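You operate a simulated robot arm through the tools that you are given. There is no shell and no other tool. Be economical: measure what you need, move in short steps, check, and stop when the job is done.

You are at the controls of a simulated two-armed robot. One attempt, no reset.

Task
On the snack counter top, fold the tea towel in half and then in half again.

It is judged by the outcome, as a careful person would: the job done as asked, and still so three seconds after it is handed in. It fails if anything else is knocked over, pushed out of place, dropped, spilled or broken. Flat cloth is picked up by pressing the open fingertips on it (5 to 10 N) and closing them slowly along it; thin cloth reads only 2 to 8 mm in the jaws.

Robot
Two 7-joint arms with two-finger parallel grippers on one trunk, on a base that drives. Base frame: it is fixed to the floor where the robot stands at the start and does not move with it; the origin is under the middle of the robot, x ahead of it, y to its left, z up; the surface under the hand at the start is at about z = 0.91. Lengths are in m, angles in rad, forces in N, time in s.
The left shoulder is at the start at [0.07, 0.163, 1.22], the right one opposite. With the tool pointing down near the work surface each hand reaches from about 0.4 to 0.88 m from the robot's upright axis, wherever it stands, measured 20 degrees to its own side. Places, roughly: snack counter top [0.6, 0.1, 0.9]. Payload 3.43 kg a hand.
Tool frame (each hand has its own): the origin (TCP) lies between the finger pads and is the grasp point; the fingertips stand 0.034 m ahead of it; z points along the fingers, y is the line along which they close. Largest opening 0.128 m; finger width 0.024, thickness 0.012; the body of the gripper, 0.048 by 0.13 m, starts 0.096 m behind the TCP.
Orientation is told as [roll, pitch, yaw] about the base's x, y, z axes, in that order, counted from this pose: with the fingers straight down and closing along the base's y, the tool's x points along the base's -x, its y along +y and its z along -z.

Tools
- The arms move only by the tool arm_command. It takes "left_rows", "right_rows" or both (then of equal length, played together; a hand with none holds still); each is a list of rows, each a list of 7 numbers: the shift along the tool's x, y, z in m, then the turn, a rotation vector about the tool's x, y, z in rad, then the gripper command, from -1 (fully open) to 1 (shut), values between in proportion. In form: [[tx, ty, tz, wx, wy, wz, grip], ...]. A call has 1 to 10 rows; each row is the pose to reach, as a shift and turn from the pose commanded when the call began, along the tool's axes at that moment. Each row takes 0.2 s and may step no farther than 0.05 m and 0.15 rad from the row before; otherwise, or with a gripper value out of range, the whole call is refused. A pose out of reach is approached as far as the arm can. The call stops where the force on the tool passes 40 N (or 10 N more than at its start, if that is more) or the arm is blocked; 0.2 s more then pass. Each finger travels about 0.153 m/s and halts on what it meets, pressing with about 37 N; the grip force reading is that of the motor and also rises with nothing between the fingers. The clock runs only during rows and for 0.2 s after the last one: add rows that repeat a pose to give the fingers time. It gives the time, the measured TCP pose, the force on the tool (base axes), the opening and the grip force at its end, in the units of the frame above (readings bear some noise), with the torque about the TCP (base axes, N m) and any sound that the robot's microphone picked up.
- Cameras (640 x 400 px; columns grow to the right, rows downward): "scene" is now at [0.1256, 0.0067, 1.4271]; the picture's right is [0.06, -1.00, 0.00], its down [-0.77, -0.05, -0.63] and it looks along [0.63, 0.04, -0.77] (base axes); focal length 240 px, centre (320, 200). "left" rides on the left gripper at [0.076, 0.011, -0.16] in its tool frame; the picture's right is [-0.15, 0.99, 0.00], its down [-0.88, -0.13, -0.46] and it looks along [-0.45, -0.07, 0.89] (tool axes); focal length 234 px, centre (320, 200). "right" rides on the right gripper at [0.076, -0.011, -0.16] in its tool frame; the picture's right is [0.15, 0.99, 0.00], its down [-0.88, 0.13, -0.46] and it looks along [-0.45, 0.07, 0.89] (tool axes); focal length 234 px, centre (320, 200). There is no depth. A picture from a camera that has moved, and an enlarged one, comes with that camera's place and axes in the base frame and with its lens.
- camera(camera): a new picture of that camera. No time passes.
- slide_trunk(by): slides the trunk up (or, below 0, down) by that many m; the arms and the scene camera ride with it, the base frame stays. It gives what a move gives, with no picture.
- drive_base(legs): drives the robot by 1 to 6 legs, each [ahead, left, turn to the left] in m, m and rad, along the robot's own axes; the way and the turn of a leg run together, so that a leg with both is an arc; at most 1.5 m and 3.142 rad a leg. The arms and the cameras ride along, it lands a little off, and it stops where it bumps. It gives what a move gives.
- aim_head(pan, tilt): turns the head with the scene camera to pan (to the left, within 1.501 rad either way) and tilt (down, from -0.506 to 1.204), counted from straight ahead of the robot. It gives what a move gives.
- inspect(camera, box): a new picture of the part [left, top, right, bottom] of that camera's present view, enlarged. No time passes.
- job_done(): hands the job in; it is judged then, once.

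Work in short steps. Places have to be worked out from the pictures, the camera data and where the tool is seen: move nearer, look again, correct. Check each grasp and each placing, and mend what went wrong. You have 120 turns and 100 pictures in all, those below and enlarged ones among them. Open the grippers and draw the arms clear of the work before you hand the job in, unless the task says otherwise; then end with one line.

The tools are called after ">>>" by a JSON object that holds its "name" and its "arguments". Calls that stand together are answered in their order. arm_command: Moves the arms, as the interface text tells. Its arguments: {"type":"object","properties":{"left_rows":{"type":"array"},"right_rows":{"type":"array"}},"required":[]} The other tools are called the same way: slide_trunk (by) slides the trunk up or down; drive_base (legs) drives the base; aim_head (pan, tilt) turns the head that bears the scene camera; camera (camera) takes a picture; inspect (camera, box) takes an enlarged picture of a part of a camera's view; job_done () hands the job in.

At the start:

```text
time_s: 0.0
left_eef_pos: [0.6059, 0.3926, 1.0739]
left_tool_rot: [-0.001, -0.002, 0.0]
left_ft_force: [0.4, 0.4, 1.3]
left_moment: [0.03, -0.01, -0.01]
left_opening: 0.1279
left_grasp_force: 0.0
right_eef_pos: [0.5068, -0.1217, 1.0776]
right_tool_rot: [0.0, 0.0, -0.001]
right_ft_force: [-0.9, -0.3, 0.9]
right_moment: [-0.02, 0.0, 0.01]
right_opening: 0.1282
right_grasp_force: 0.0
trunk travel left (down, up): [-0.7, 0.24]
robot x, y, heading: [-0.0021, -0.0009, 0.003]
head pan, tilt: [0.065, 0.883]
```

scene: 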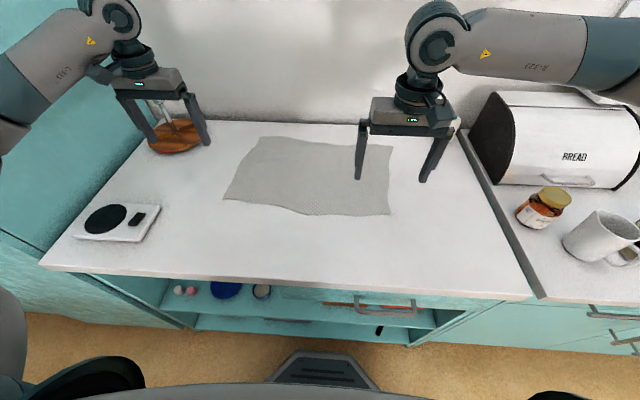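
right: 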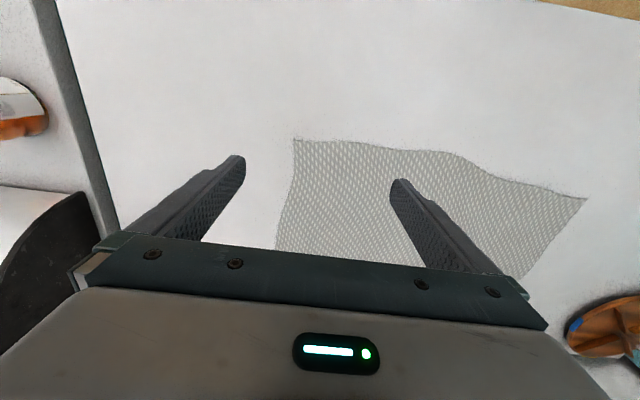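
left: 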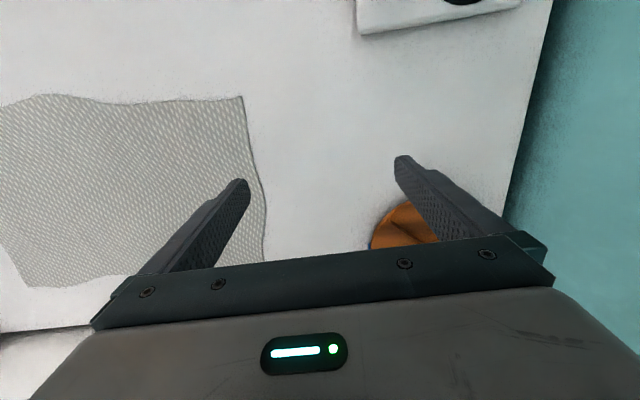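

I place the towel's near corners at about D (0.534, 0.303) on the left and C (0.510, -0.157) on the right. The far corners are near A (0.82, 0.27) and B (0.80, -0.20). I'll bring both hands just above the near corners with the fingers partly closed.

>>> {"name": "arm_command", "arguments": {"left_rows": [[0.015, -0.033, 0.02, 0, 0, 0, -0.3], [0.03, -0.066, 0.045, 0, 0, 0, 0.0], [0.046, -0.099, 0.075, 0, 0, 0, 0.375], [0.061, -0.131, 0.105, 0, 0, 0, 0.375], [0.061, -0.131, 0.105, 0, 0, 0, 0.375]], "right_rows": [[-0.005, 0.001, 0.028, 0, 0, 0, -0.3], [-0.01, 0.003, 0.056, 0, 0, 0, 0.0], [-0.015, 0.005, 0.085, 0, 0, 0, 0.375], [-0.018, 0.005, 0.11, 0, 0, 0, 0.375], [-0.018, 0.005, 0.11, 0, 0, 0, 0.375]]}}

>>> {"name": "camera", "arguments": {"camera": "left"}}

>>> {"name": "camera", "arguments": {"camera": "right"}}

```text
time_s: 1.2
left_eef_pos: [0.5441, 0.264, 0.9698]
left_tool_rot: [0.0, 0.0, 0.001]
left_ft_force: [0.4, 0.1, -0.1]
left_moment: [0.0, 0.05, 0.03]
left_opening: 0.0399
left_grasp_force: 0.0
right_eef_pos: [0.5249, -0.116, 0.9693]
right_tool_rot: [-0.001, -0.001, -0.001]
right_ft_force: [-0.5, 0.5, 0.9]
right_moment: [-0.04, -0.04, -0.03]
right_opening: 0.0398
right_grasp_force: 0.1
trunk travel left (down, up): [-0.7, 0.24]
robot x, y, heading: [0.002, -0.0005, -0.001]
head pan, tilt: [0.065, 0.883]
```

```text
96 pictures are left
camera left: at [0.468, 0.2737, 1.1289], right [0.15, 0.99, 0.0], down [0.88, -0.13, 0.46], along [0.45, -0.07, -0.89], focal length 234 px, centre (320, 200)
```

left: 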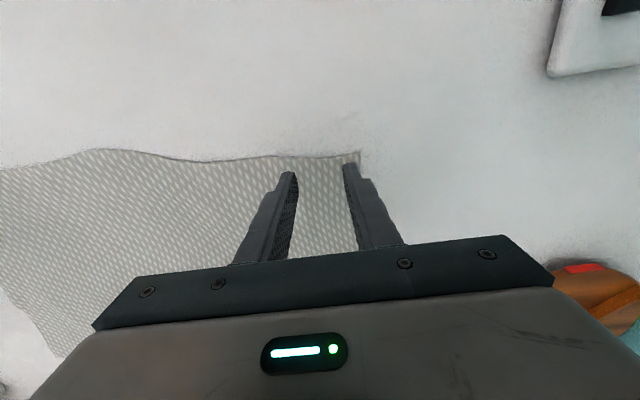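

```text
95 pictures are left
camera right: at [0.4489, -0.1274, 1.1287], right [-0.15, 0.99, 0.0], down [0.88, 0.13, 0.46], along [0.45, 0.07, -0.89], focal length 234 px, centre (320, 200)
```

right: 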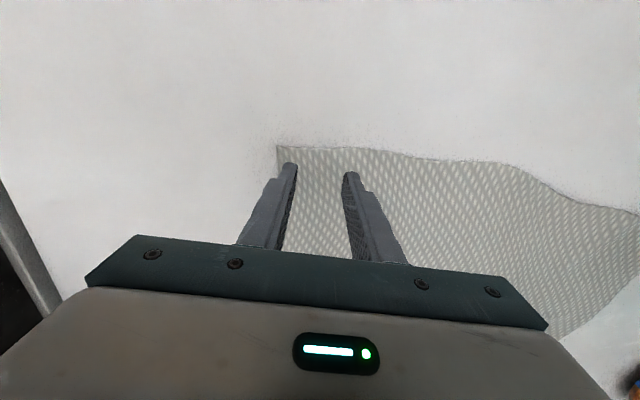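

Both finger pairs are over their corners, inside the edges. I'll descend gently towards contact.

>>> {"name": "arm_command", "arguments": {"left_rows": [[0, -0.003, 0.012, 0, 0, 0, 0.375], [0, -0.004, 0.02, 0, 0, 0, 0.375], [0, -0.004, 0.024, 0, 0, 0, 0.375]], "right_rows": [[0, 0.002, 0.012, 0, 0, 0, 0.375], [0, 0.003, 0.02, 0, 0, 0, 0.375], [0, 0.003, 0.024, 0, 0, 0, 0.375]]}}

```text
time_s: 2.0
left_eef_pos: [0.5449, 0.2565, 0.9456]
left_tool_rot: [0.0, -0.001, 0.0]
left_ft_force: [0.3, 0.2, 4.0]
left_moment: [0.06, -0.02, -0.03]
left_opening: 0.0398
left_grasp_force: 0.0
right_eef_pos: [0.526, -0.1142, 0.9458]
right_tool_rot: [0.002, -0.003, -0.003]
right_ft_force: [1.5, -1.6, 15.1]
right_moment: [-0.29, 0.04, 0.06]
right_opening: 0.0399
right_grasp_force: 0.0
trunk travel left (down, up): [-0.7, 0.24]
robot x, y, heading: [0.001, 0.0019, 0.0]
head pan, tilt: [0.065, 0.883]
```

Left presses with 4 N and right with 15 N. I'll trim both towards 7 N and check before closing.

>>> {"name": "arm_command", "arguments": {"left_rows": [[0, 0, 0.0006, 0, 0, 0, 0.375], [0, 0, 0.0006, 0, 0, 0, 0.375]], "right_rows": [[0, 0, -0.0008, 0, 0, 0, 0.375], [0, 0, -0.0008, 0, 0, 0, 0.375]]}}

```text
time_s: 2.6
left_eef_pos: [0.5438, 0.2578, 0.9462]
left_tool_rot: [0.0, -0.003, 0.0]
left_ft_force: [0.0, 0.2, 13.6]
left_moment: [0.1, 0.06, 0.0]
left_opening: 0.04
left_grasp_force: 0.1
right_eef_pos: [0.5248, -0.1128, 0.9454]
right_tool_rot: [-0.001, -0.001, 0.0]
right_ft_force: [2.5, 0.1, 9.6]
right_moment: [-0.13, -0.01, 0.02]
right_opening: 0.0397
right_grasp_force: 0.1
trunk travel left (down, up): [-0.7, 0.24]
robot x, y, heading: [-0.0043, -0.0026, -0.002]
head pan, tilt: [0.065, 0.883]
```

The forces are close to the target band now. I'll ease the left a hair and close both slowly.

>>> {"name": "arm_command", "arguments": {"left_rows": [[0, 0, -0.0003, 0, 0, 0, 0.42], [0, 0, -0.0003, 0, 0, 0, 0.5], [0, 0, -0.0003, 0, 0, 0, 0.58], [0, 0, -0.0003, 0, 0, 0, 0.66], [0, 0, -0.0003, 0, 0, 0, 0.74], [0, 0, -0.0003, 0, 0, 0, 0.82], [0, 0, -0.0003, 0, 0, 0, 0.9], [0, 0, -0.0003, 0, 0, 0, 1], [0, 0, -0.0003, 0, 0, 0, 1]], "right_rows": [[0, 0, -0.0001, 0, 0, 0, 0.42], [0, 0, -0.0001, 0, 0, 0, 0.5], [0, 0, -0.0001, 0, 0, 0, 0.58], [0, 0, -0.0001, 0, 0, 0, 0.66], [0, 0, -0.0001, 0, 0, 0, 0.74], [0, 0, -0.0001, 0, 0, 0, 0.82], [0, 0, -0.0001, 0, 0, 0, 0.9], [0, 0, -0.0001, 0, 0, 0, 1], [0, 0, -0.0001, 0, 0, 0, 1]]}}

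>>> {"name": "camera", "arguments": {"camera": "left"}}

>>> {"name": "camera", "arguments": {"camera": "right"}}

```text
time_s: 4.6
left_eef_pos: [0.5434, 0.2576, 0.9452]
left_tool_rot: [0.0, -0.001, 0.0]
left_ft_force: [-0.5, -5.7, 16.2]
left_moment: [-0.16, 0.05, -0.01]
left_opening: 0.0064
left_grasp_force: 36.8
right_eef_pos: [0.5239, -0.1142, 0.9455]
right_tool_rot: [0.002, -0.002, 0.001]
right_ft_force: [0.0, 8.1, 8.7]
right_moment: [0.22, 0.02, 0.01]
right_opening: 0.0023
right_grasp_force: 37.0
trunk travel left (down, up): [-0.7, 0.24]
robot x, y, heading: [0.0009, -0.0029, 0.0]
head pan, tilt: [0.065, 0.883]
```

```text
94 pictures are left
camera left: at [0.4676, 0.2681, 1.1048], right [0.15, 0.99, 0.0], down [0.88, -0.13, 0.46], along [0.45, -0.07, -0.89], focal length 234 px, centre (320, 200)
```

left: 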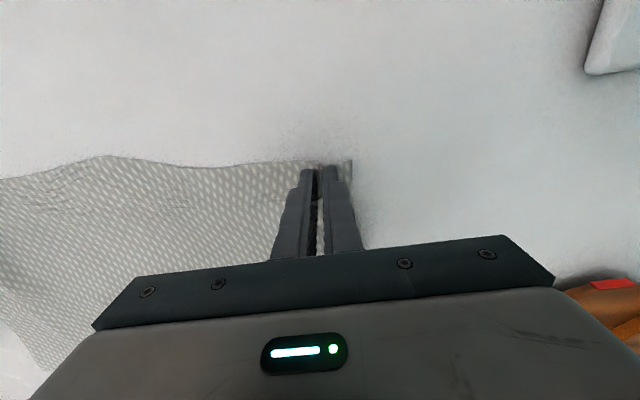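

```text
93 pictures are left
camera right: at [0.4477, -0.1254, 1.1053], right [-0.15, 0.99, 0.0], down [0.88, 0.13, 0.46], along [0.45, 0.07, -0.89], focal length 234 px, centre (320, 200)
```

right: 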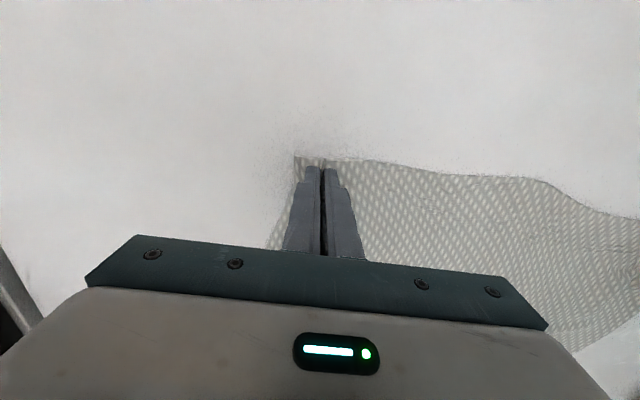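

The openings are 6 mm and 2 mm, which suggests cloth in both jaws. I'll lift 6 cm and confirm.

>>> {"name": "arm_command", "arguments": {"left_rows": [[0, 0, -0.02, 0, 0, 0, 1], [0, 0, -0.04, 0, 0, 0, 1], [-0.01, 0, -0.06, 0, 0, 0, 1]], "right_rows": [[0, 0, -0.02, 0, 0, 0, 1], [0, 0, -0.04, 0, 0, 0, 1], [-0.01, 0, -0.06, 0, 0, 0, 1]]}}

>>> {"name": "camera", "arguments": {"camera": "scene"}}

```text
time_s: 5.4
left_eef_pos: [0.555, 0.2577, 1.0059]
left_tool_rot: [-0.001, 0.001, 0.0]
left_ft_force: [0.3, -4.2, 0.3]
left_moment: [-0.15, 0.01, -0.06]
left_opening: 0.0063
left_grasp_force: 36.6
right_eef_pos: [0.5359, -0.1131, 1.0025]
right_tool_rot: [0.0, 0.004, 0.0]
right_ft_force: [0.1, 3.5, -0.9]
right_moment: [0.13, 0.0, 0.04]
right_opening: 0.002
right_grasp_force: 37.1
trunk travel left (down, up): [-0.7, 0.24]
robot x, y, heading: [-0.0008, 0.002, 0.001]
head pan, tilt: [0.065, 0.883]
```

```text
92 pictures are left
camera scene: at [0.1267, 0.0066, 1.4268], right [0.06, -1.0, 0.0], down [-0.77, -0.05, -0.63], along [0.63, 0.04, -0.77], focal length 240 px, centre (320, 200)
```

scene: 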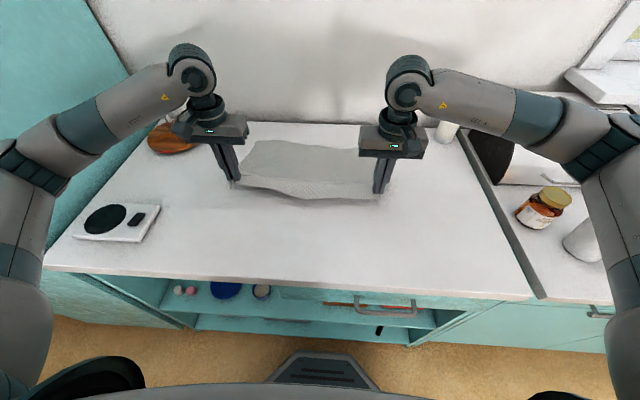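

Both corners are held and the near edge is rising. I'll carry them in an arc over the middle line, drifting about 3 cm to -y to match the towel's skew.

>>> {"name": "arm_command", "arguments": {"left_rows": [[-0.015, -0.003, -0.01, 0, 0, 0, 1], [-0.03, -0.006, -0.018, 0, 0, 0, 1], [-0.045, -0.009, -0.025, 0, 0, 0, 1], [-0.06, -0.011, -0.03, 0, 0, 0, 1], [-0.075, -0.013, -0.034, 0, 0, 0, 1], [-0.09, -0.015, -0.036, 0, 0, 0, 1], [-0.105, -0.017, -0.036, 0, 0, 0, 1], [-0.12, -0.019, -0.036, 0, 0, 0, 1]], "right_rows": [[-0.015, -0.001, -0.01, 0, 0, 0, 1], [-0.03, -0.002, -0.018, 0, 0, 0, 1], [-0.045, -0.004, -0.025, 0, 0, 0, 1], [-0.06, -0.006, -0.03, 0, 0, 0, 1], [-0.075, -0.008, -0.034, 0, 0, 0, 1], [-0.09, -0.01, -0.036, 0, 0, 0, 1], [-0.105, -0.013, -0.036, 0, 0, 0, 1], [-0.12, -0.016, -0.036, 0, 0, 0, 1]]}}

>>> {"name": "camera", "arguments": {"camera": "scene"}}

```text
time_s: 7.2
left_eef_pos: [0.6727, 0.2364, 1.0399]
left_tool_rot: [0.0, 0.001, 0.001]
left_ft_force: [0.3, -2.7, -0.4]
left_moment: [-0.14, 0.02, -0.04]
left_opening: 0.0061
left_grasp_force: 37.3
right_eef_pos: [0.655, -0.1312, 1.0415]
right_tool_rot: [-0.001, -0.001, 0.0]
right_ft_force: [0.0, 3.4, 0.0]
right_moment: [0.09, -0.02, 0.01]
right_opening: 0.002
right_grasp_force: 37.0
trunk travel left (down, up): [-0.7, 0.24]
robot x, y, heading: [-0.0025, -0.0002, 0.001]
head pan, tilt: [0.065, 0.883]
```

```text
91 pictures are left
camera scene: at [0.1264, 0.0066, 1.427], right [0.06, -1.0, 0.0], down [-0.77, -0.05, -0.63], along [0.63, 0.04, -0.77], focal length 240 px, centre (320, 200)
```

scene: 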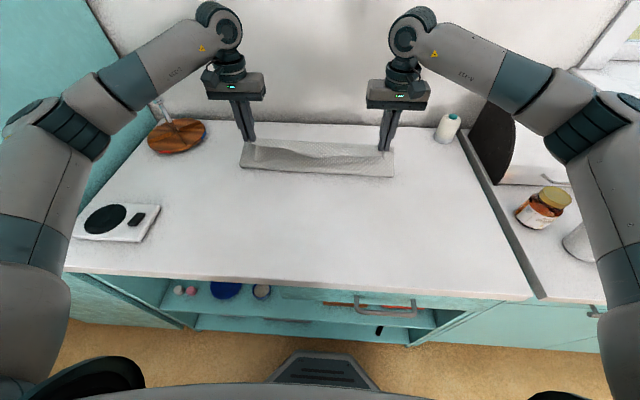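

The fold line sits near x≈0.67, as intended. I'll bring the corners down onto the far edge.

>>> {"name": "arm_command", "arguments": {"left_rows": [[-0.018, -0.002, 0.004, 0, 0, 0, 1], [-0.036, -0.004, 0.012, 0, 0, 0, 1], [-0.054, -0.006, 0.022, 0, 0, 0, 1], [-0.072, -0.008, 0.034, 0, 0, 0, 1], [-0.088, -0.01, 0.047, 0, 0, 0, 1], [-0.102, -0.011, 0.06, 0, 0, 0, 1], [-0.114, -0.012, 0.072, 0, 0, 0, 1], [-0.122, -0.012, 0.082, 0, 0, 0, 1], [-0.127, -0.012, 0.089, 0, 0, 0, 1], [-0.127, -0.012, 0.089, 0, 0, 0, 1]], "right_rows": [[-0.018, -0.003, 0.004, 0, 0, 0, 1], [-0.036, -0.005, 0.012, 0, 0, 0, 1], [-0.054, -0.008, 0.022, 0, 0, 0, 1], [-0.072, -0.011, 0.034, 0, 0, 0, 1], [-0.088, -0.013, 0.047, 0, 0, 0, 1], [-0.102, -0.015, 0.06, 0, 0, 0, 1], [-0.114, -0.016, 0.072, 0, 0, 0, 1], [-0.122, -0.016, 0.082, 0, 0, 0, 1], [-0.127, -0.016, 0.089, 0, 0, 0, 1], [-0.127, -0.016, 0.089, 0, 0, 0, 1]]}}

>>> {"name": "camera", "arguments": {"camera": "left"}}

>>> {"name": "camera", "arguments": {"camera": "right"}}

>>> {"name": "inspect", "arguments": {"camera": "scene", "box": [200, 80, 460, 240]}}

```text
time_s: 9.4
left_eef_pos: [0.8024, 0.2247, 0.9515]
left_tool_rot: [0.0, -0.001, 0.0]
left_ft_force: [-0.7, -6.9, -0.2]
left_moment: [-0.21, 0.02, -0.06]
left_opening: 0.0061
left_grasp_force: 36.5
right_eef_pos: [0.7822, -0.1468, 0.9518]
right_tool_rot: [0.0, 0.0, -0.001]
right_ft_force: [0.2, 6.4, 0.7]
right_moment: [0.21, -0.01, 0.07]
right_opening: 0.0024
right_grasp_force: 36.6
trunk travel left (down, up): [-0.7, 0.24]
robot x, y, heading: [0.0018, -0.0014, -0.0]
head pan, tilt: [0.065, 0.883]
```

```text
90 pictures are left
camera left: at [0.7263, 0.2368, 1.1108], right [0.15, 0.99, 0.0], down [0.88, -0.13, 0.46], along [0.45, -0.07, -0.89], focal length 234 px, centre (320, 200)
```

left: 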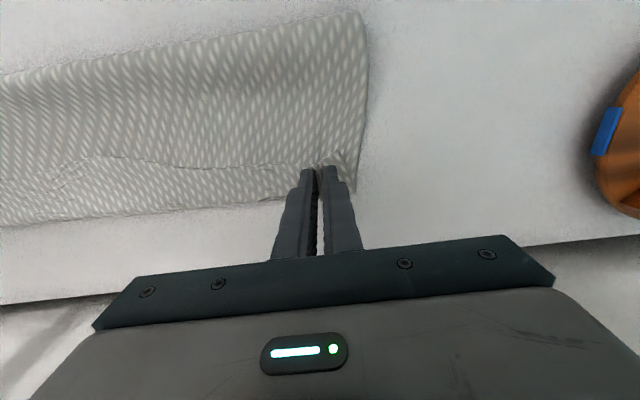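

```text
89 pictures are left
camera right: at [0.7058, -0.158, 1.1118], right [-0.15, 0.99, 0.0], down [0.88, 0.13, 0.46], along [0.45, 0.07, -0.89], focal length 234 px, centre (320, 200)
```

right: 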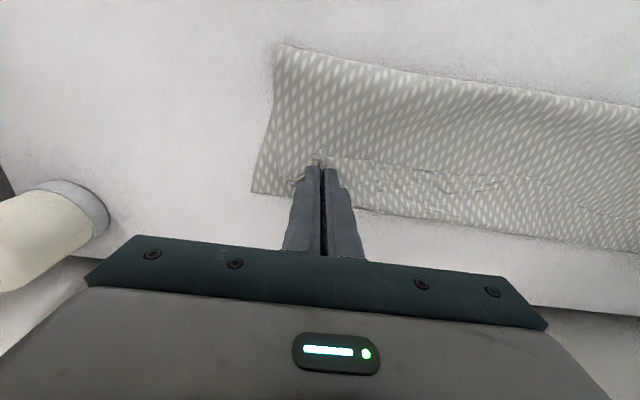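

```text
2.46 times, centred on (330, 160) of scene
camera zoom: at [0.1253, 0.0067, 1.4271], right [0.06, -1.0, 0.0], down [-0.77, -0.05, -0.63], along [0.63, 0.04, -0.77], focal length 591 px, centre (295, 298)
```

zoom: 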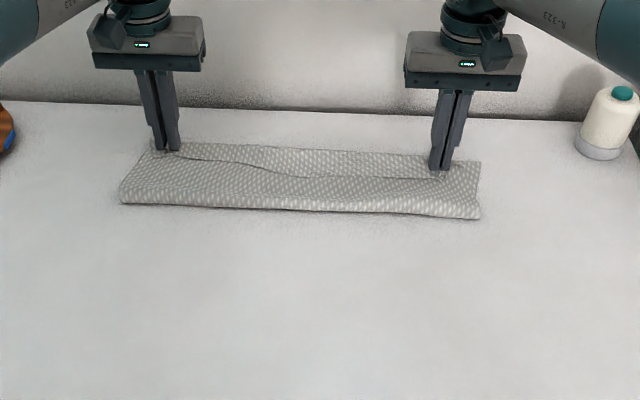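

The near fold line is neat at x≈0.69, but the top layer stops about 4 cm short of the far edge. The hem has curled back where the fingers hold it. I'll lift a little, go 5 cm further out and set it down again before releasing.

>>> {"name": "arm_command", "arguments": {"left_rows": [[-0.004, 0, -0.015, 0, 0, 0, 1], [-0.008, 0, -0.03, 0, 0, 0, 1], [-0.014, 0, -0.04, 0, 0, 0, 1], [-0.022, 0, -0.04, 0, 0, 0, 1], [-0.03, 0, -0.034, 0, 0, 0, 1], [-0.036, 0, -0.024, 0, 0, 0, 1], [-0.042, 0, -0.014, 0, 0, 0, 1], [-0.045, 0, -0.004, 0, 0, 0, 1], [-0.045, 0, -0.001, 0, 0, 0, 1]], "right_rows": [[-0.004, 0, -0.015, 0, 0, 0, 1], [-0.008, 0, -0.03, 0, 0, 0, 1], [-0.014, 0, -0.04, 0, 0, 0, 1], [-0.022, 0, -0.04, 0, 0, 0, 1], [-0.03, 0, -0.034, 0, 0, 0, 1], [-0.036, 0, -0.024, 0, 0, 0, 1], [-0.042, 0, -0.014, 0, 0, 0, 1], [-0.047, 0, -0.004, 0, 0, 0, 1], [-0.047, 0, -0.001, 0, 0, 0, 1]]}}

>>> {"name": "camera", "arguments": {"camera": "left"}}

>>> {"name": "camera", "arguments": {"camera": "right"}}

>>> {"name": "inspect", "arguments": {"camera": "scene", "box": [200, 80, 460, 240]}}

```text
time_s: 11.4
left_eef_pos: [0.8382, 0.2335, 0.9669]
left_tool_rot: [-0.001, -0.003, -0.001]
left_ft_force: [-1.0, -13.8, 0.2]
left_moment: [-0.49, 0.03, -0.11]
left_opening: 0.0068
left_grasp_force: 36.9
left hand out of reach, approached as far as the arm can: row 7, 8, 9
right_eef_pos: [0.8273, -0.1449, 0.9531]
right_tool_rot: [0.004, 0.001, 0.0]
right_ft_force: [0.7, 14.3, 0.9]
right_moment: [0.58, -0.03, 0.07]
right_opening: 0.0021
right_grasp_force: 37.0
trunk travel left (down, up): [-0.7, 0.24]
robot x, y, heading: [-0.0002, -0.0021, 0.003]
head pan, tilt: [0.065, 0.883]
```

```text
87 pictures are left
camera left: at [0.7619, 0.2449, 1.1245], right [0.15, 0.99, 0.0], down [0.88, -0.13, 0.46], along [0.45, -0.07, -0.89], focal length 234 px, centre (320, 200)
```

left: 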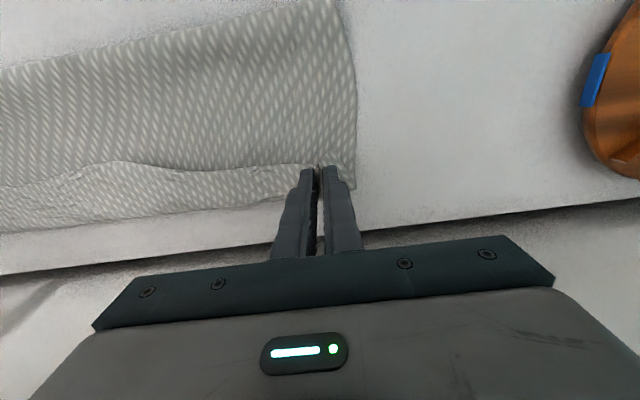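

```text
86 pictures are left
camera right: at [0.752, -0.1579, 1.112], right [-0.15, 0.99, 0.0], down [0.88, 0.13, 0.46], along [0.45, 0.07, -0.89], focal length 234 px, centre (320, 200)
```

right: 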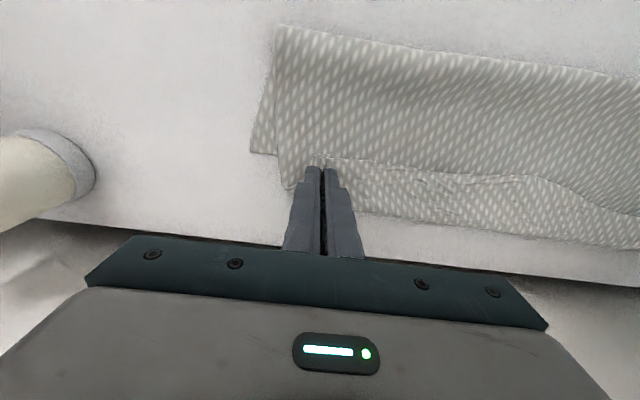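

```text
2.46 times, centred on (330, 160) of scene
camera zoom: at [0.1254, 0.0056, 1.4271], right [0.06, -1.0, 0.0], down [-0.77, -0.05, -0.63], along [0.63, 0.04, -0.77], focal length 591 px, centre (295, 298)
```

zoom: 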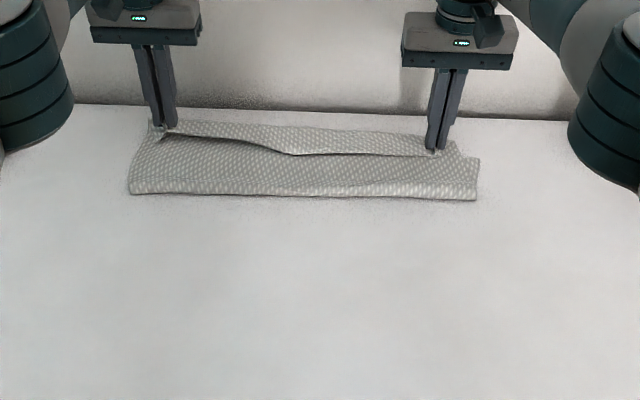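

Going further just dragged the fold line to x≈0.724, so the curled hem isn't a lack of travel. It comes from the fingers not turning over with the cloth. I'll back up over the middle to bring the fold line back.

>>> {"name": "arm_command", "arguments": {"left_rows": [[0.01, -0.001, -0.02, 0, 0, 0, 1], [0.025, -0.002, -0.04, 0, 0, 0, 1], [0.045, -0.003, -0.058, 0, 0, 0, 1], [0.07, -0.003, -0.075, 0, 0, 0, 1], [0.095, -0.003, -0.09, 0, 0, 0, 1], [0.12, -0.003, -0.1, 0, 0, 0, 1], [0.145, -0.003, -0.1, 0, 0, 0, 1], [0.17, -0.003, -0.1, 0, 0, 0, 1], [0.19, -0.003, -0.09, 0, 0, 0, 1]], "right_rows": [[0.01, 0.001, -0.02, 0, 0, 0, 1], [0.025, 0.002, -0.04, 0, 0, 0, 1], [0.045, 0.003, -0.058, 0, 0, 0, 1], [0.07, 0.003, -0.075, 0, 0, 0, 1], [0.095, 0.003, -0.09, 0, 0, 0, 1], [0.12, 0.003, -0.1, 0, 0, 0, 1], [0.145, 0.003, -0.1, 0, 0, 0, 1], [0.17, 0.003, -0.1, 0, 0, 0, 1], [0.19, 0.003, -0.09, 0, 0, 0, 1]]}}

>>> {"name": "inspect", "arguments": {"camera": "scene", "box": [200, 80, 460, 240]}}

```text
time_s: 13.4
left_eef_pos: [0.6476, 0.2345, 1.0554]
left_tool_rot: [0.0, -0.001, 0.0]
left_ft_force: [-0.3, -10.8, 0.0]
left_moment: [-0.44, 0.01, -0.13]
left_opening: 0.0065
left_grasp_force: 36.8
right_eef_pos: [0.6387, -0.1432, 1.0434]
right_tool_rot: [0.0, 0.0, -0.001]
right_ft_force: [-0.1, 11.9, 0.8]
right_moment: [0.38, -0.02, 0.04]
right_opening: 0.002
right_grasp_force: 36.8
trunk travel left (down, up): [-0.7, 0.24]
robot x, y, heading: [0.0021, 0.0004, -0.003]
head pan, tilt: [0.065, 0.883]
```

```text
2.46 times, centred on (330, 160) of scene
camera zoom: at [0.1254, 0.0068, 1.4272], right [0.06, -1.0, 0.0], down [-0.77, -0.05, -0.63], along [0.63, 0.04, -0.77], focal length 591 px, centre (295, 298)
```

zoom: 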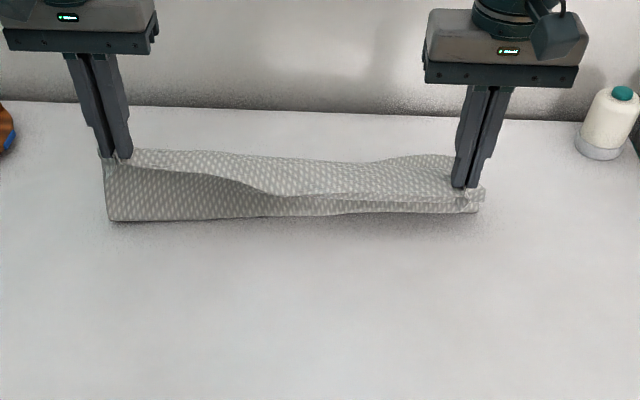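

The fold line is back near x≈0.685. I'll set the hem down at the far edge again, easing the sideways tension, so I can open there and see how the hem settles.

>>> {"name": "arm_command", "arguments": {"left_rows": [[-0.02, -0.002, -0.005, 0, 0, 0, 1], [-0.045, -0.004, 0.0, 0, 0, 0, 1], [-0.07, -0.006, 0.012, 0, 0, 0, 1], [-0.095, -0.007, 0.028, 0, 0, 0, 1], [-0.115, -0.008, 0.045, 0, 0, 0, 1], [-0.135, -0.009, 0.062, 0, 0, 0, 1], [-0.15, -0.01, 0.08, 0, 0, 0, 1], [-0.158, -0.01, 0.094, 0, 0, 0, 1], [-0.16, -0.01, 0.1, 0, 0, 0, 1]], "right_rows": [[-0.02, 0.0, -0.005, 0, 0, 0, 1], [-0.045, 0.0, 0.0, 0, 0, 0, 1], [-0.07, 0.001, 0.01, 0, 0, 0, 1], [-0.095, 0.002, 0.024, 0, 0, 0, 1], [-0.115, 0.002, 0.038, 0, 0, 0, 1], [-0.135, 0.002, 0.053, 0, 0, 0, 1], [-0.147, 0.002, 0.07, 0, 0, 0, 1], [-0.154, 0.002, 0.083, 0, 0, 0, 1], [-0.156, 0.002, 0.088, 0, 0, 0, 1]]}}

>>> {"name": "camera", "arguments": {"camera": "right"}}

>>> {"name": "inspect", "arguments": {"camera": "scene", "box": [200, 80, 460, 240]}}

```text
time_s: 15.4
left_eef_pos: [0.809, 0.2222, 0.9539]
left_tool_rot: [0.0, 0.0, 0.0]
left_ft_force: [-0.4, 0.3, -0.2]
left_moment: [0.0, -0.01, -0.03]
left_opening: 0.006
left_grasp_force: 36.8
right_eef_pos: [0.7949, -0.1419, 0.9534]
right_tool_rot: [0.0, 0.0, 0.0]
right_ft_force: [1.3, 0.8, 0.2]
right_moment: [-0.02, 0.02, -0.04]
right_opening: 0.0022
right_grasp_force: 37.4
trunk travel left (down, up): [-0.7, 0.24]
robot x, y, heading: [-0.0029, 0.0, -0.005]
head pan, tilt: [0.065, 0.883]
```

```text
83 pictures are left
camera right: at [0.7191, -0.1526, 1.1136], right [-0.15, 0.99, 0.0], down [0.88, 0.13, 0.46], along [0.45, 0.07, -0.89], focal length 234 px, centre (320, 200)
```

right: 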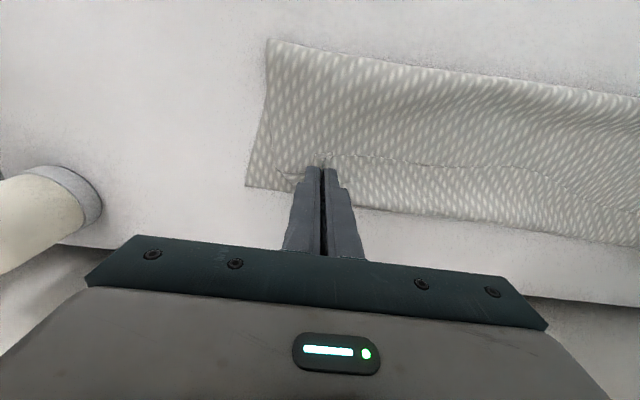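

```text
2.46 times, centred on (330, 160) of scene
camera zoom: at [0.1256, 0.0068, 1.4271], right [0.06, -1.0, 0.0], down [-0.77, -0.05, -0.63], along [0.63, 0.04, -0.77], focal length 591 px, centre (295, 298)
```

zoom: 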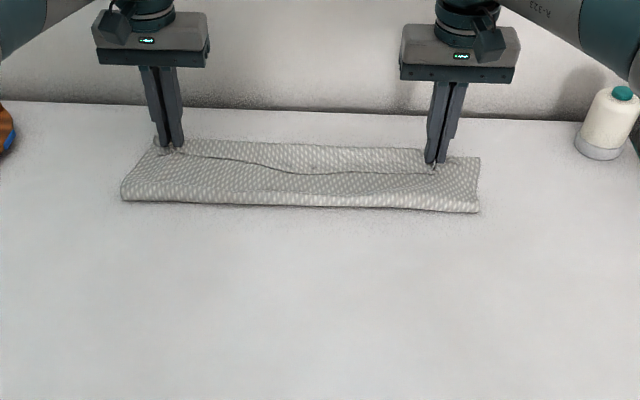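

Tension is gone and the layers lie flat, so I'll open gently, lift clear and look.

>>> {"name": "arm_command", "arguments": {"left_rows": [[0, 0, 0, 0, 0, 0, 0.85], [0, 0, 0, 0, 0, 0, 0.7], [0, 0, 0, 0, 0, 0, 0.55], [0, 0, -0.01, 0, 0, 0, 0.5], [0, 0, -0.04, 0, 0, 0, 0.4], [0.0, 0, -0.08, 0, 0, 0, 0.375], [0.03, 0.02, -0.11, 0, 0, 0, 0.375], [0.06, 0.05, -0.13, 0, 0, 0, 0.375]], "right_rows": [[0, 0, 0, 0, 0, 0, 0.85], [0, 0, 0, 0, 0, 0, 0.7], [0, 0, 0, 0, 0, 0, 0.55], [0, 0, -0.01, 0, 0, 0, 0.5], [0, 0, -0.04, 0, 0, 0, 0.4], [0.0, 0, -0.08, 0, 0, 0, 0.375], [0.03, -0.02, -0.11, 0, 0, 0, 0.375], [0.06, -0.05, -0.13, 0, 0, 0, 0.375]]}}

>>> {"name": "camera", "arguments": {"camera": "right"}}

>>> {"name": "inspect", "arguments": {"camera": "scene", "box": [200, 80, 460, 240]}}

>>> {"name": "camera", "arguments": {"camera": "left"}}

```text
time_s: 17.2
left_eef_pos: [0.7449, 0.2708, 1.0864]
left_tool_rot: [0.0, -0.003, 0.0]
left_ft_force: [-0.4, -0.7, -0.1]
left_moment: [0.01, -0.09, -0.03]
left_opening: 0.0398
left_grasp_force: 0.1
right_eef_pos: [0.7309, -0.1906, 1.0881]
right_tool_rot: [0.0, -0.003, 0.0]
right_ft_force: [0.0, -0.8, 0.9]
right_moment: [-0.01, -0.04, 0.04]
right_opening: 0.0401
right_grasp_force: 0.1
trunk travel left (down, up): [-0.7, 0.24]
robot x, y, heading: [-0.0028, 0.001, 0.0]
head pan, tilt: [0.065, 0.883]
```

```text
81 pictures are left
camera right: at [0.655, -0.2025, 1.2468], right [-0.15, 0.99, 0.0], down [0.88, 0.13, 0.46], along [0.45, 0.07, -0.89], focal length 234 px, centre (320, 200)
```

right: 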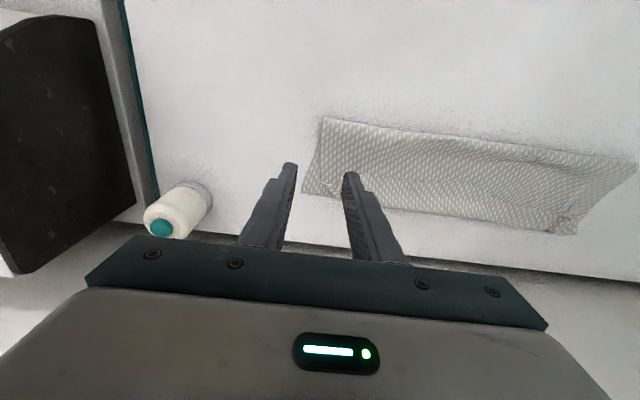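

```text
2.46 times, centred on (330, 160) of scene
camera zoom: at [0.1225, 0.0067, 1.4274], right [0.06, -1.0, 0.0], down [-0.77, -0.05, -0.64], along [0.63, 0.04, -0.77], focal length 591 px, centre (295, 298)
```

zoom: 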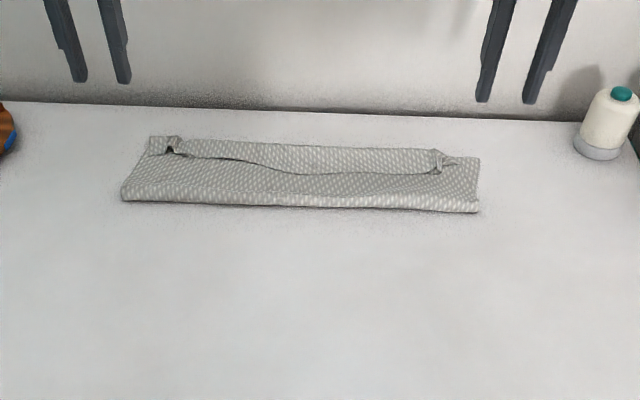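

```text
79 pictures are left
camera left: at [0.6687, 0.2809, 1.2454], right [0.15, 0.99, 0.0], down [0.88, -0.13, 0.46], along [0.45, -0.07, -0.89], focal length 234 px, centre (320, 200)
```

left: 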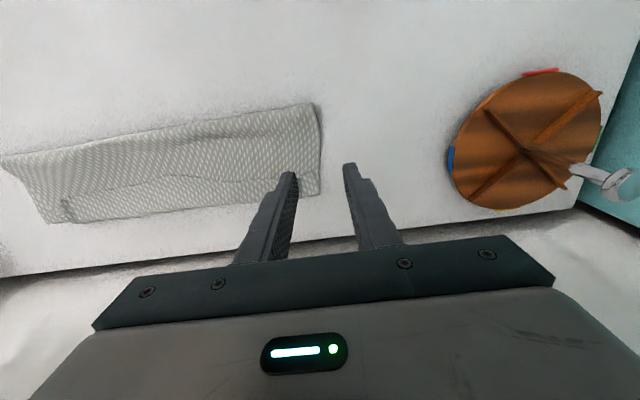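

The hem still looks turned back in a strip of 3 to 4 cm. I'll enlarge both hand views to see exactly how it lies.

>>> {"name": "inspect", "arguments": {"camera": "left", "box": [0, 80, 340, 290]}}

>>> {"name": "inspect", "arguments": {"camera": "right", "box": [290, 90, 640, 300]}}

>>> {"name": "inspect", "arguments": {"camera": "scene", "box": [240, 120, 400, 220]}}

```text
1.88 times, centred on (170, 185) of left
camera zoom: at [0.6687, 0.2809, 1.2454], right [0.15, 0.99, 0.0], down [0.88, -0.13, 0.46], along [0.45, -0.07, -0.89], focal length 441 px, centre (602, 228)
```

zoom: 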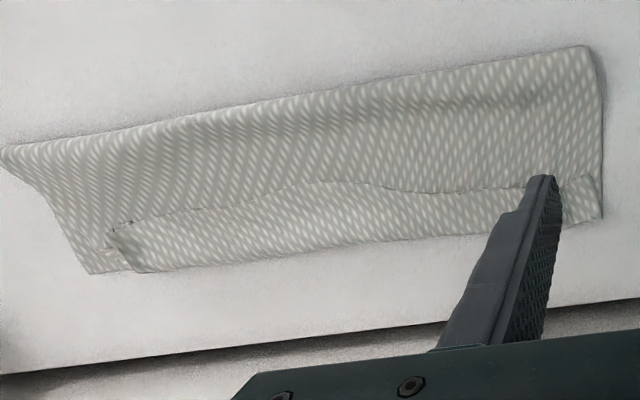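

```text
1.83 times, centred on (465, 195) of right
camera zoom: at [0.655, -0.2025, 1.2468], right [-0.15, 0.99, 0.0], down [0.88, 0.13, 0.46], along [0.45, 0.07, -0.89], focal length 428 px, centre (55, 209)
```

zoom: 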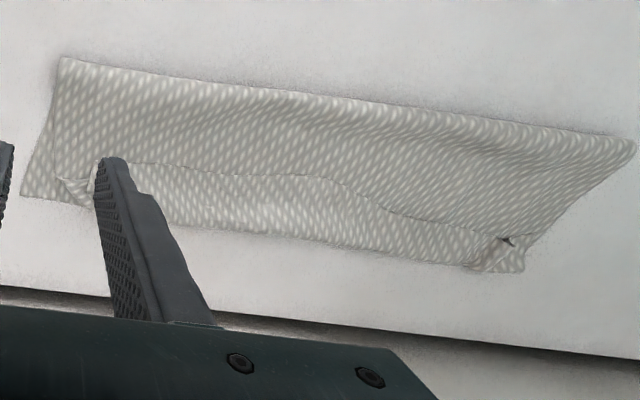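

```text
4.00 times, centred on (320, 170) of scene
camera zoom: at [0.1225, 0.0067, 1.4274], right [0.06, -1.0, 0.0], down [-0.77, -0.05, -0.64], along [0.63, 0.04, -0.77], focal length 961 px, centre (320, 320)
```

zoom: 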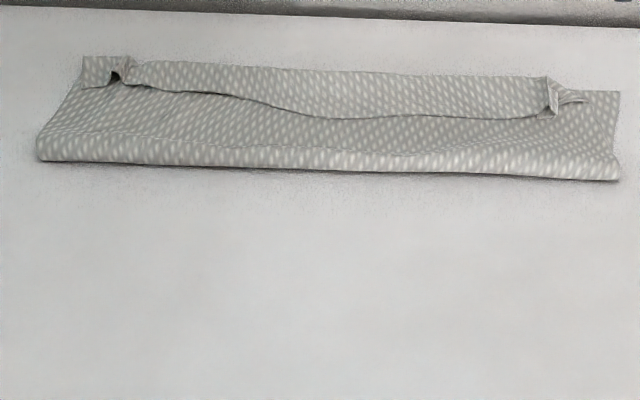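

The hem's middle is turned back 4 to 6 cm, with the crease at x≈0.828 and the hem edge at x≈0.762 to 0.79. The fold line is also slightly far out at about 0.70. I'll re-pinch the hem very close to its edge at y≈0.165 and y≈-0.095, with the hands tilted forward so they can roll over with the cloth. First I hover.

>>> {"name": "arm_command", "arguments": {"left_rows": [[-0.008, -0.025, 0.02, 0, -0.15, 0, 0.53], [-0.02, -0.055, 0.045, 0, -0.3, 0, 0.53], [-0.03, -0.08, 0.075, 0, -0.45, 0, 0.53], [-0.041, -0.106, 0.105, 0, -0.6, 0, 0.53], [-0.041, -0.106, 0.108, 0, -0.6, 0, 0.53]], "right_rows": [[-0.008, 0.025, 0.02, 0, -0.15, 0, 0.53], [-0.02, 0.05, 0.045, 0, -0.3, 0, 0.53], [-0.028, 0.075, 0.075, 0, -0.45, 0, 0.53], [-0.035, 0.096, 0.107, 0, -0.6, 0, 0.53], [-0.035, 0.096, 0.11, 0, -0.6, 0, 0.53]]}}

>>> {"name": "camera", "arguments": {"camera": "left"}}

>>> {"name": "camera", "arguments": {"camera": "right"}}

>>> {"name": "inspect", "arguments": {"camera": "scene", "box": [240, 120, 400, 220]}}

```text
time_s: 18.4
left_eef_pos: [0.7891, 0.1644, 0.9756]
left_tool_rot: [0.0, -0.601, 0.0]
left_ft_force: [0.2, 0.2, 0.3]
left_moment: [0.0, -0.01, 0.01]
left_opening: 0.0301
left_grasp_force: 0.0
right_eef_pos: [0.7695, -0.0944, 0.9745]
right_tool_rot: [0.0, -0.6, -0.001]
right_ft_force: [0.3, 0.3, 0.4]
right_moment: [0.0, -0.01, 0.02]
right_opening: 0.0303
right_grasp_force: 0.1
trunk travel left (down, up): [-0.7, 0.24]
robot x, y, heading: [0.0012, 0.0003, 0.001]
head pan, tilt: [0.065, 0.883]
```

```text
75 pictures are left
camera left: at [0.6352, 0.1747, 1.0643], right [0.12, 0.99, 0.08], down [0.47, -0.13, 0.87], along [0.88, -0.07, -0.48], focal length 234 px, centre (320, 200)
```

left: 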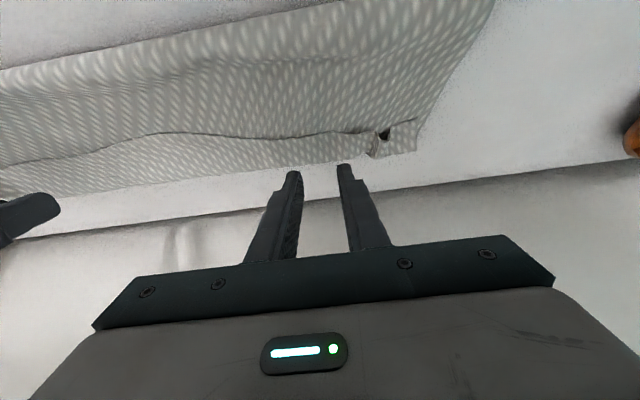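

```text
74 pictures are left
camera right: at [0.6169, -0.1071, 1.0637], right [-0.12, 0.99, -0.08], down [0.47, 0.13, 0.87], along [0.88, 0.07, -0.48], focal length 234 px, centre (320, 200)
```

right: 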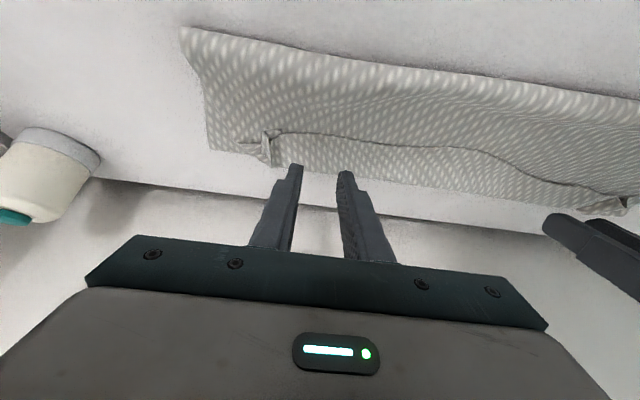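

```text
4.00 times, centred on (320, 170) of scene
camera zoom: at [0.1253, 0.0066, 1.4272], right [0.06, -1.0, 0.0], down [-0.77, -0.05, -0.63], along [0.63, 0.04, -0.77], focal length 961 px, centre (320, 320)
```

zoom: 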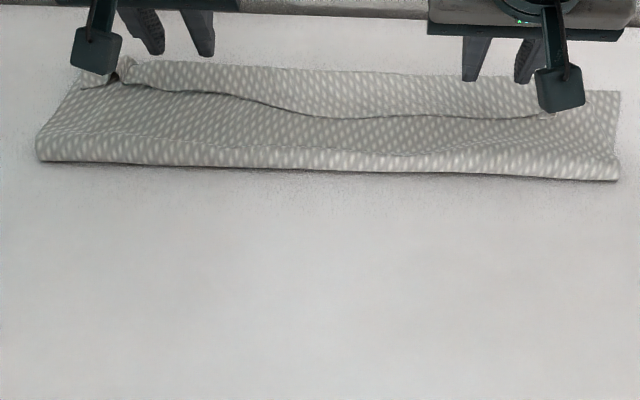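

The hem edge is at about (0.791, 0.19) on the left and (0.771, -0.11) on the right. I'll shift over those points and descend towards contact.

>>> {"name": "arm_command", "arguments": {"left_rows": [[0, 0.012, 0, 0, 0, 0, 0.53], [0, 0.025, 0, 0, 0, 0, 0.53], [0.008, 0.025, 0.012, 0, 0, 0, 0.53], [0.0124, 0.025, 0.0181, 0, 0, 0, 0.53], [0.0124, 0.025, 0.0181, 0, 0, 0, 0.53]], "right_rows": [[0, -0.008, 0, 0, 0, 0, 0.53], [0.0025, -0.015, -0.0017, 0, 0, 0, 0.53], [0.0105, -0.015, 0.01, 0, 0, 0, 0.53], [0.0144, -0.015, 0.0156, 0, 0, 0, 0.53], [0.0144, -0.015, 0.0156, 0, 0, 0, 0.53]]}}

>>> {"name": "camera", "arguments": {"camera": "left"}}

>>> {"name": "camera", "arguments": {"camera": "right"}}

```text
time_s: 19.6
left_eef_pos: [0.7893, 0.1887, 0.9555]
left_tool_rot: [0.0, -0.6, -0.001]
left_ft_force: [0.2, -0.9, 0.7]
left_moment: [-0.03, 0.05, 0.02]
left_opening: 0.03
left_grasp_force: 0.2
right_eef_pos: [0.7676, -0.1095, 0.9529]
right_tool_rot: [0.0, -0.601, 0.0]
right_ft_force: [0.8, 0.6, 0.0]
right_moment: [-0.04, 0.01, 0.01]
right_opening: 0.0302
right_grasp_force: 0.1
trunk travel left (down, up): [-0.7, 0.24]
robot x, y, heading: [0.0014, 0.0012, 0.002]
head pan, tilt: [0.065, 0.883]
```

```text
72 pictures are left
camera left: at [0.6362, 0.2003, 1.0443], right [0.12, 0.99, 0.08], down [0.47, -0.13, 0.87], along [0.87, -0.07, -0.48], focal length 234 px, centre (320, 200)
```

left: 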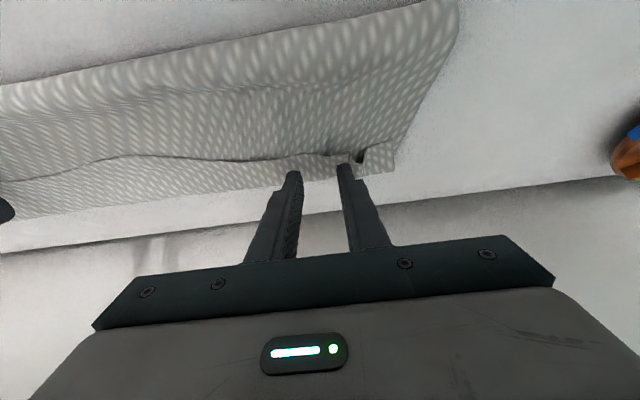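

```text
71 pictures are left
camera right: at [0.6145, -0.122, 1.043], right [-0.12, 0.99, -0.08], down [0.47, 0.13, 0.87], along [0.87, 0.07, -0.48], focal length 234 px, centre (320, 200)
```

right: 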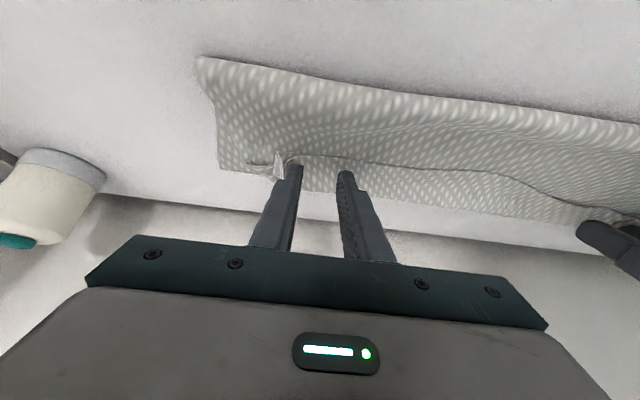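

The tips are about 5 mm above the cloth and just inside the hem. I'll lower 5 mm to find contact.

>>> {"name": "arm_command", "arguments": {"left_rows": [[-0.0002, 0, 0.003, 0, 0, 0, 0.53], [0.0004, 0, 0.0059, 0, 0, 0, 0.53], [0.0004, 0, 0.0059, 0, 0, 0, 0.53]], "right_rows": [[-0.0002, 0, 0.003, 0, 0, 0, 0.53], [-0.0002, 0, 0.005, 0, 0, 0, 0.53], [-0.0002, 0, 0.005, 0, 0, 0, 0.53]]}}

```text
time_s: 20.4
left_eef_pos: [0.7919, 0.189, 0.9489]
left_tool_rot: [-0.001, -0.601, -0.002]
left_ft_force: [0.0, -0.8, -0.2]
left_moment: [0.0, -0.01, 0.01]
left_opening: 0.0299
left_grasp_force: 0.0
right_eef_pos: [0.7701, -0.1104, 0.9502]
right_tool_rot: [0.001, -0.6, -0.001]
right_ft_force: [-0.5, 0.5, 0.0]
right_moment: [0.02, 0.01, 0.01]
right_opening: 0.03
right_grasp_force: 0.1
trunk travel left (down, up): [-0.7, 0.24]
robot x, y, heading: [-0.0017, 0.0006, -0.001]
head pan, tilt: [0.065, 0.883]
```

No contact yet, so I'll lower a further 2 to 3 mm in small rows.

>>> {"name": "arm_command", "arguments": {"left_rows": [[0.0006, 0, 0.0008, 0, 0, 0, 0.53], [0.0011, 0, 0.0016, 0, 0, 0, 0.53], [0.0011, 0, 0.0016, 0, 0, 0, 0.53]], "right_rows": [[0.0006, 0, 0.0008, 0, 0, 0, 0.53], [0.0014, 0, 0.0021, 0, 0, 0, 0.53], [0.0014, 0, 0.0021, 0, 0, 0, 0.53]]}}

```text
time_s: 21.2
left_eef_pos: [0.7919, 0.1896, 0.9483]
left_tool_rot: [-0.001, -0.6, -0.001]
left_ft_force: [0.6, -0.8, 1.0]
left_moment: [-0.01, 0.04, 0.01]
left_opening: 0.0302
left_grasp_force: 0.1
right_eef_pos: [0.7685, -0.1094, 0.948]
right_tool_rot: [0.001, -0.601, 0.0]
right_ft_force: [1.4, -1.0, 4.6]
right_moment: [-0.1, -0.04, -0.01]
right_opening: 0.03
right_grasp_force: 0.1
trunk travel left (down, up): [-0.7, 0.24]
robot x, y, heading: [0.0006, 0.0005, -0.002]
head pan, tilt: [0.065, 0.883]
```

Right is touching with 4.6 N, and left is only just touching. I'll lower the left about 1.5 mm more and the right a hair.

>>> {"name": "arm_command", "arguments": {"left_rows": [[0.0005, 0, 0.0008, 0, 0, 0, 0.53], [0.0009, 0, 0.0013, 0, 0, 0, 0.53], [0.0009, 0, 0.0013, 0, 0, 0, 0.53]], "right_rows": [[0, 0, 0, 0, 0, 0, 0.53], [0.0001, 0, 0.0001, 0, 0, 0, 0.53], [0.0001, 0, 0.0001, 0, 0, 0, 0.53]]}}

>>> {"name": "camera", "arguments": {"camera": "left"}}

>>> {"name": "camera", "arguments": {"camera": "right"}}

```text
time_s: 22.0
left_eef_pos: [0.7927, 0.1899, 0.9474]
left_tool_rot: [0.002, -0.602, -0.002]
left_ft_force: [-0.1, -0.2, 5.2]
left_moment: [-0.04, -0.08, -0.04]
left_opening: 0.03
left_grasp_force: 0.0
right_eef_pos: [0.7685, -0.1106, 0.9471]
right_tool_rot: [0.001, -0.6, 0.0]
right_ft_force: [0.5, -0.1, 5.0]
right_moment: [-0.08, -0.1, 0.02]
right_opening: 0.0302
right_grasp_force: 0.2
trunk travel left (down, up): [-0.7, 0.24]
robot x, y, heading: [-0.0007, -0.0025, -0.002]
head pan, tilt: [0.065, 0.883]
```

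```text
70 pictures are left
camera left: at [0.6395, 0.2004, 1.0362], right [0.12, 0.99, 0.08], down [0.47, -0.13, 0.87], along [0.88, -0.07, -0.48], focal length 234 px, centre (320, 200)
```

left: 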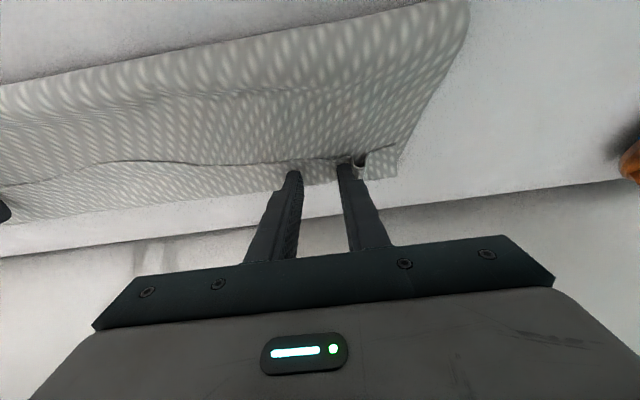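

```text
69 pictures are left
camera right: at [0.6159, -0.1216, 1.0367], right [-0.12, 0.99, -0.08], down [0.47, 0.13, 0.87], along [0.88, 0.07, -0.48], focal length 234 px, centre (320, 200)
```

right: 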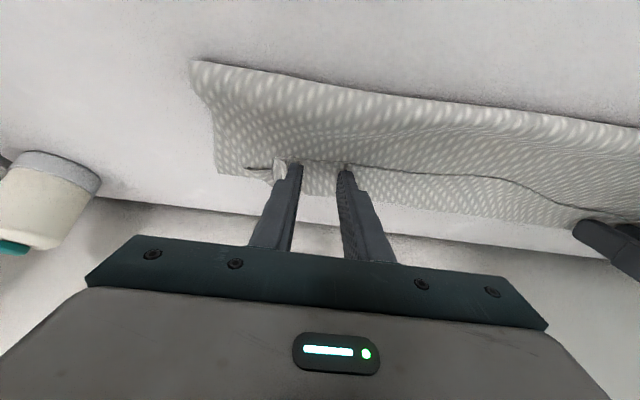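

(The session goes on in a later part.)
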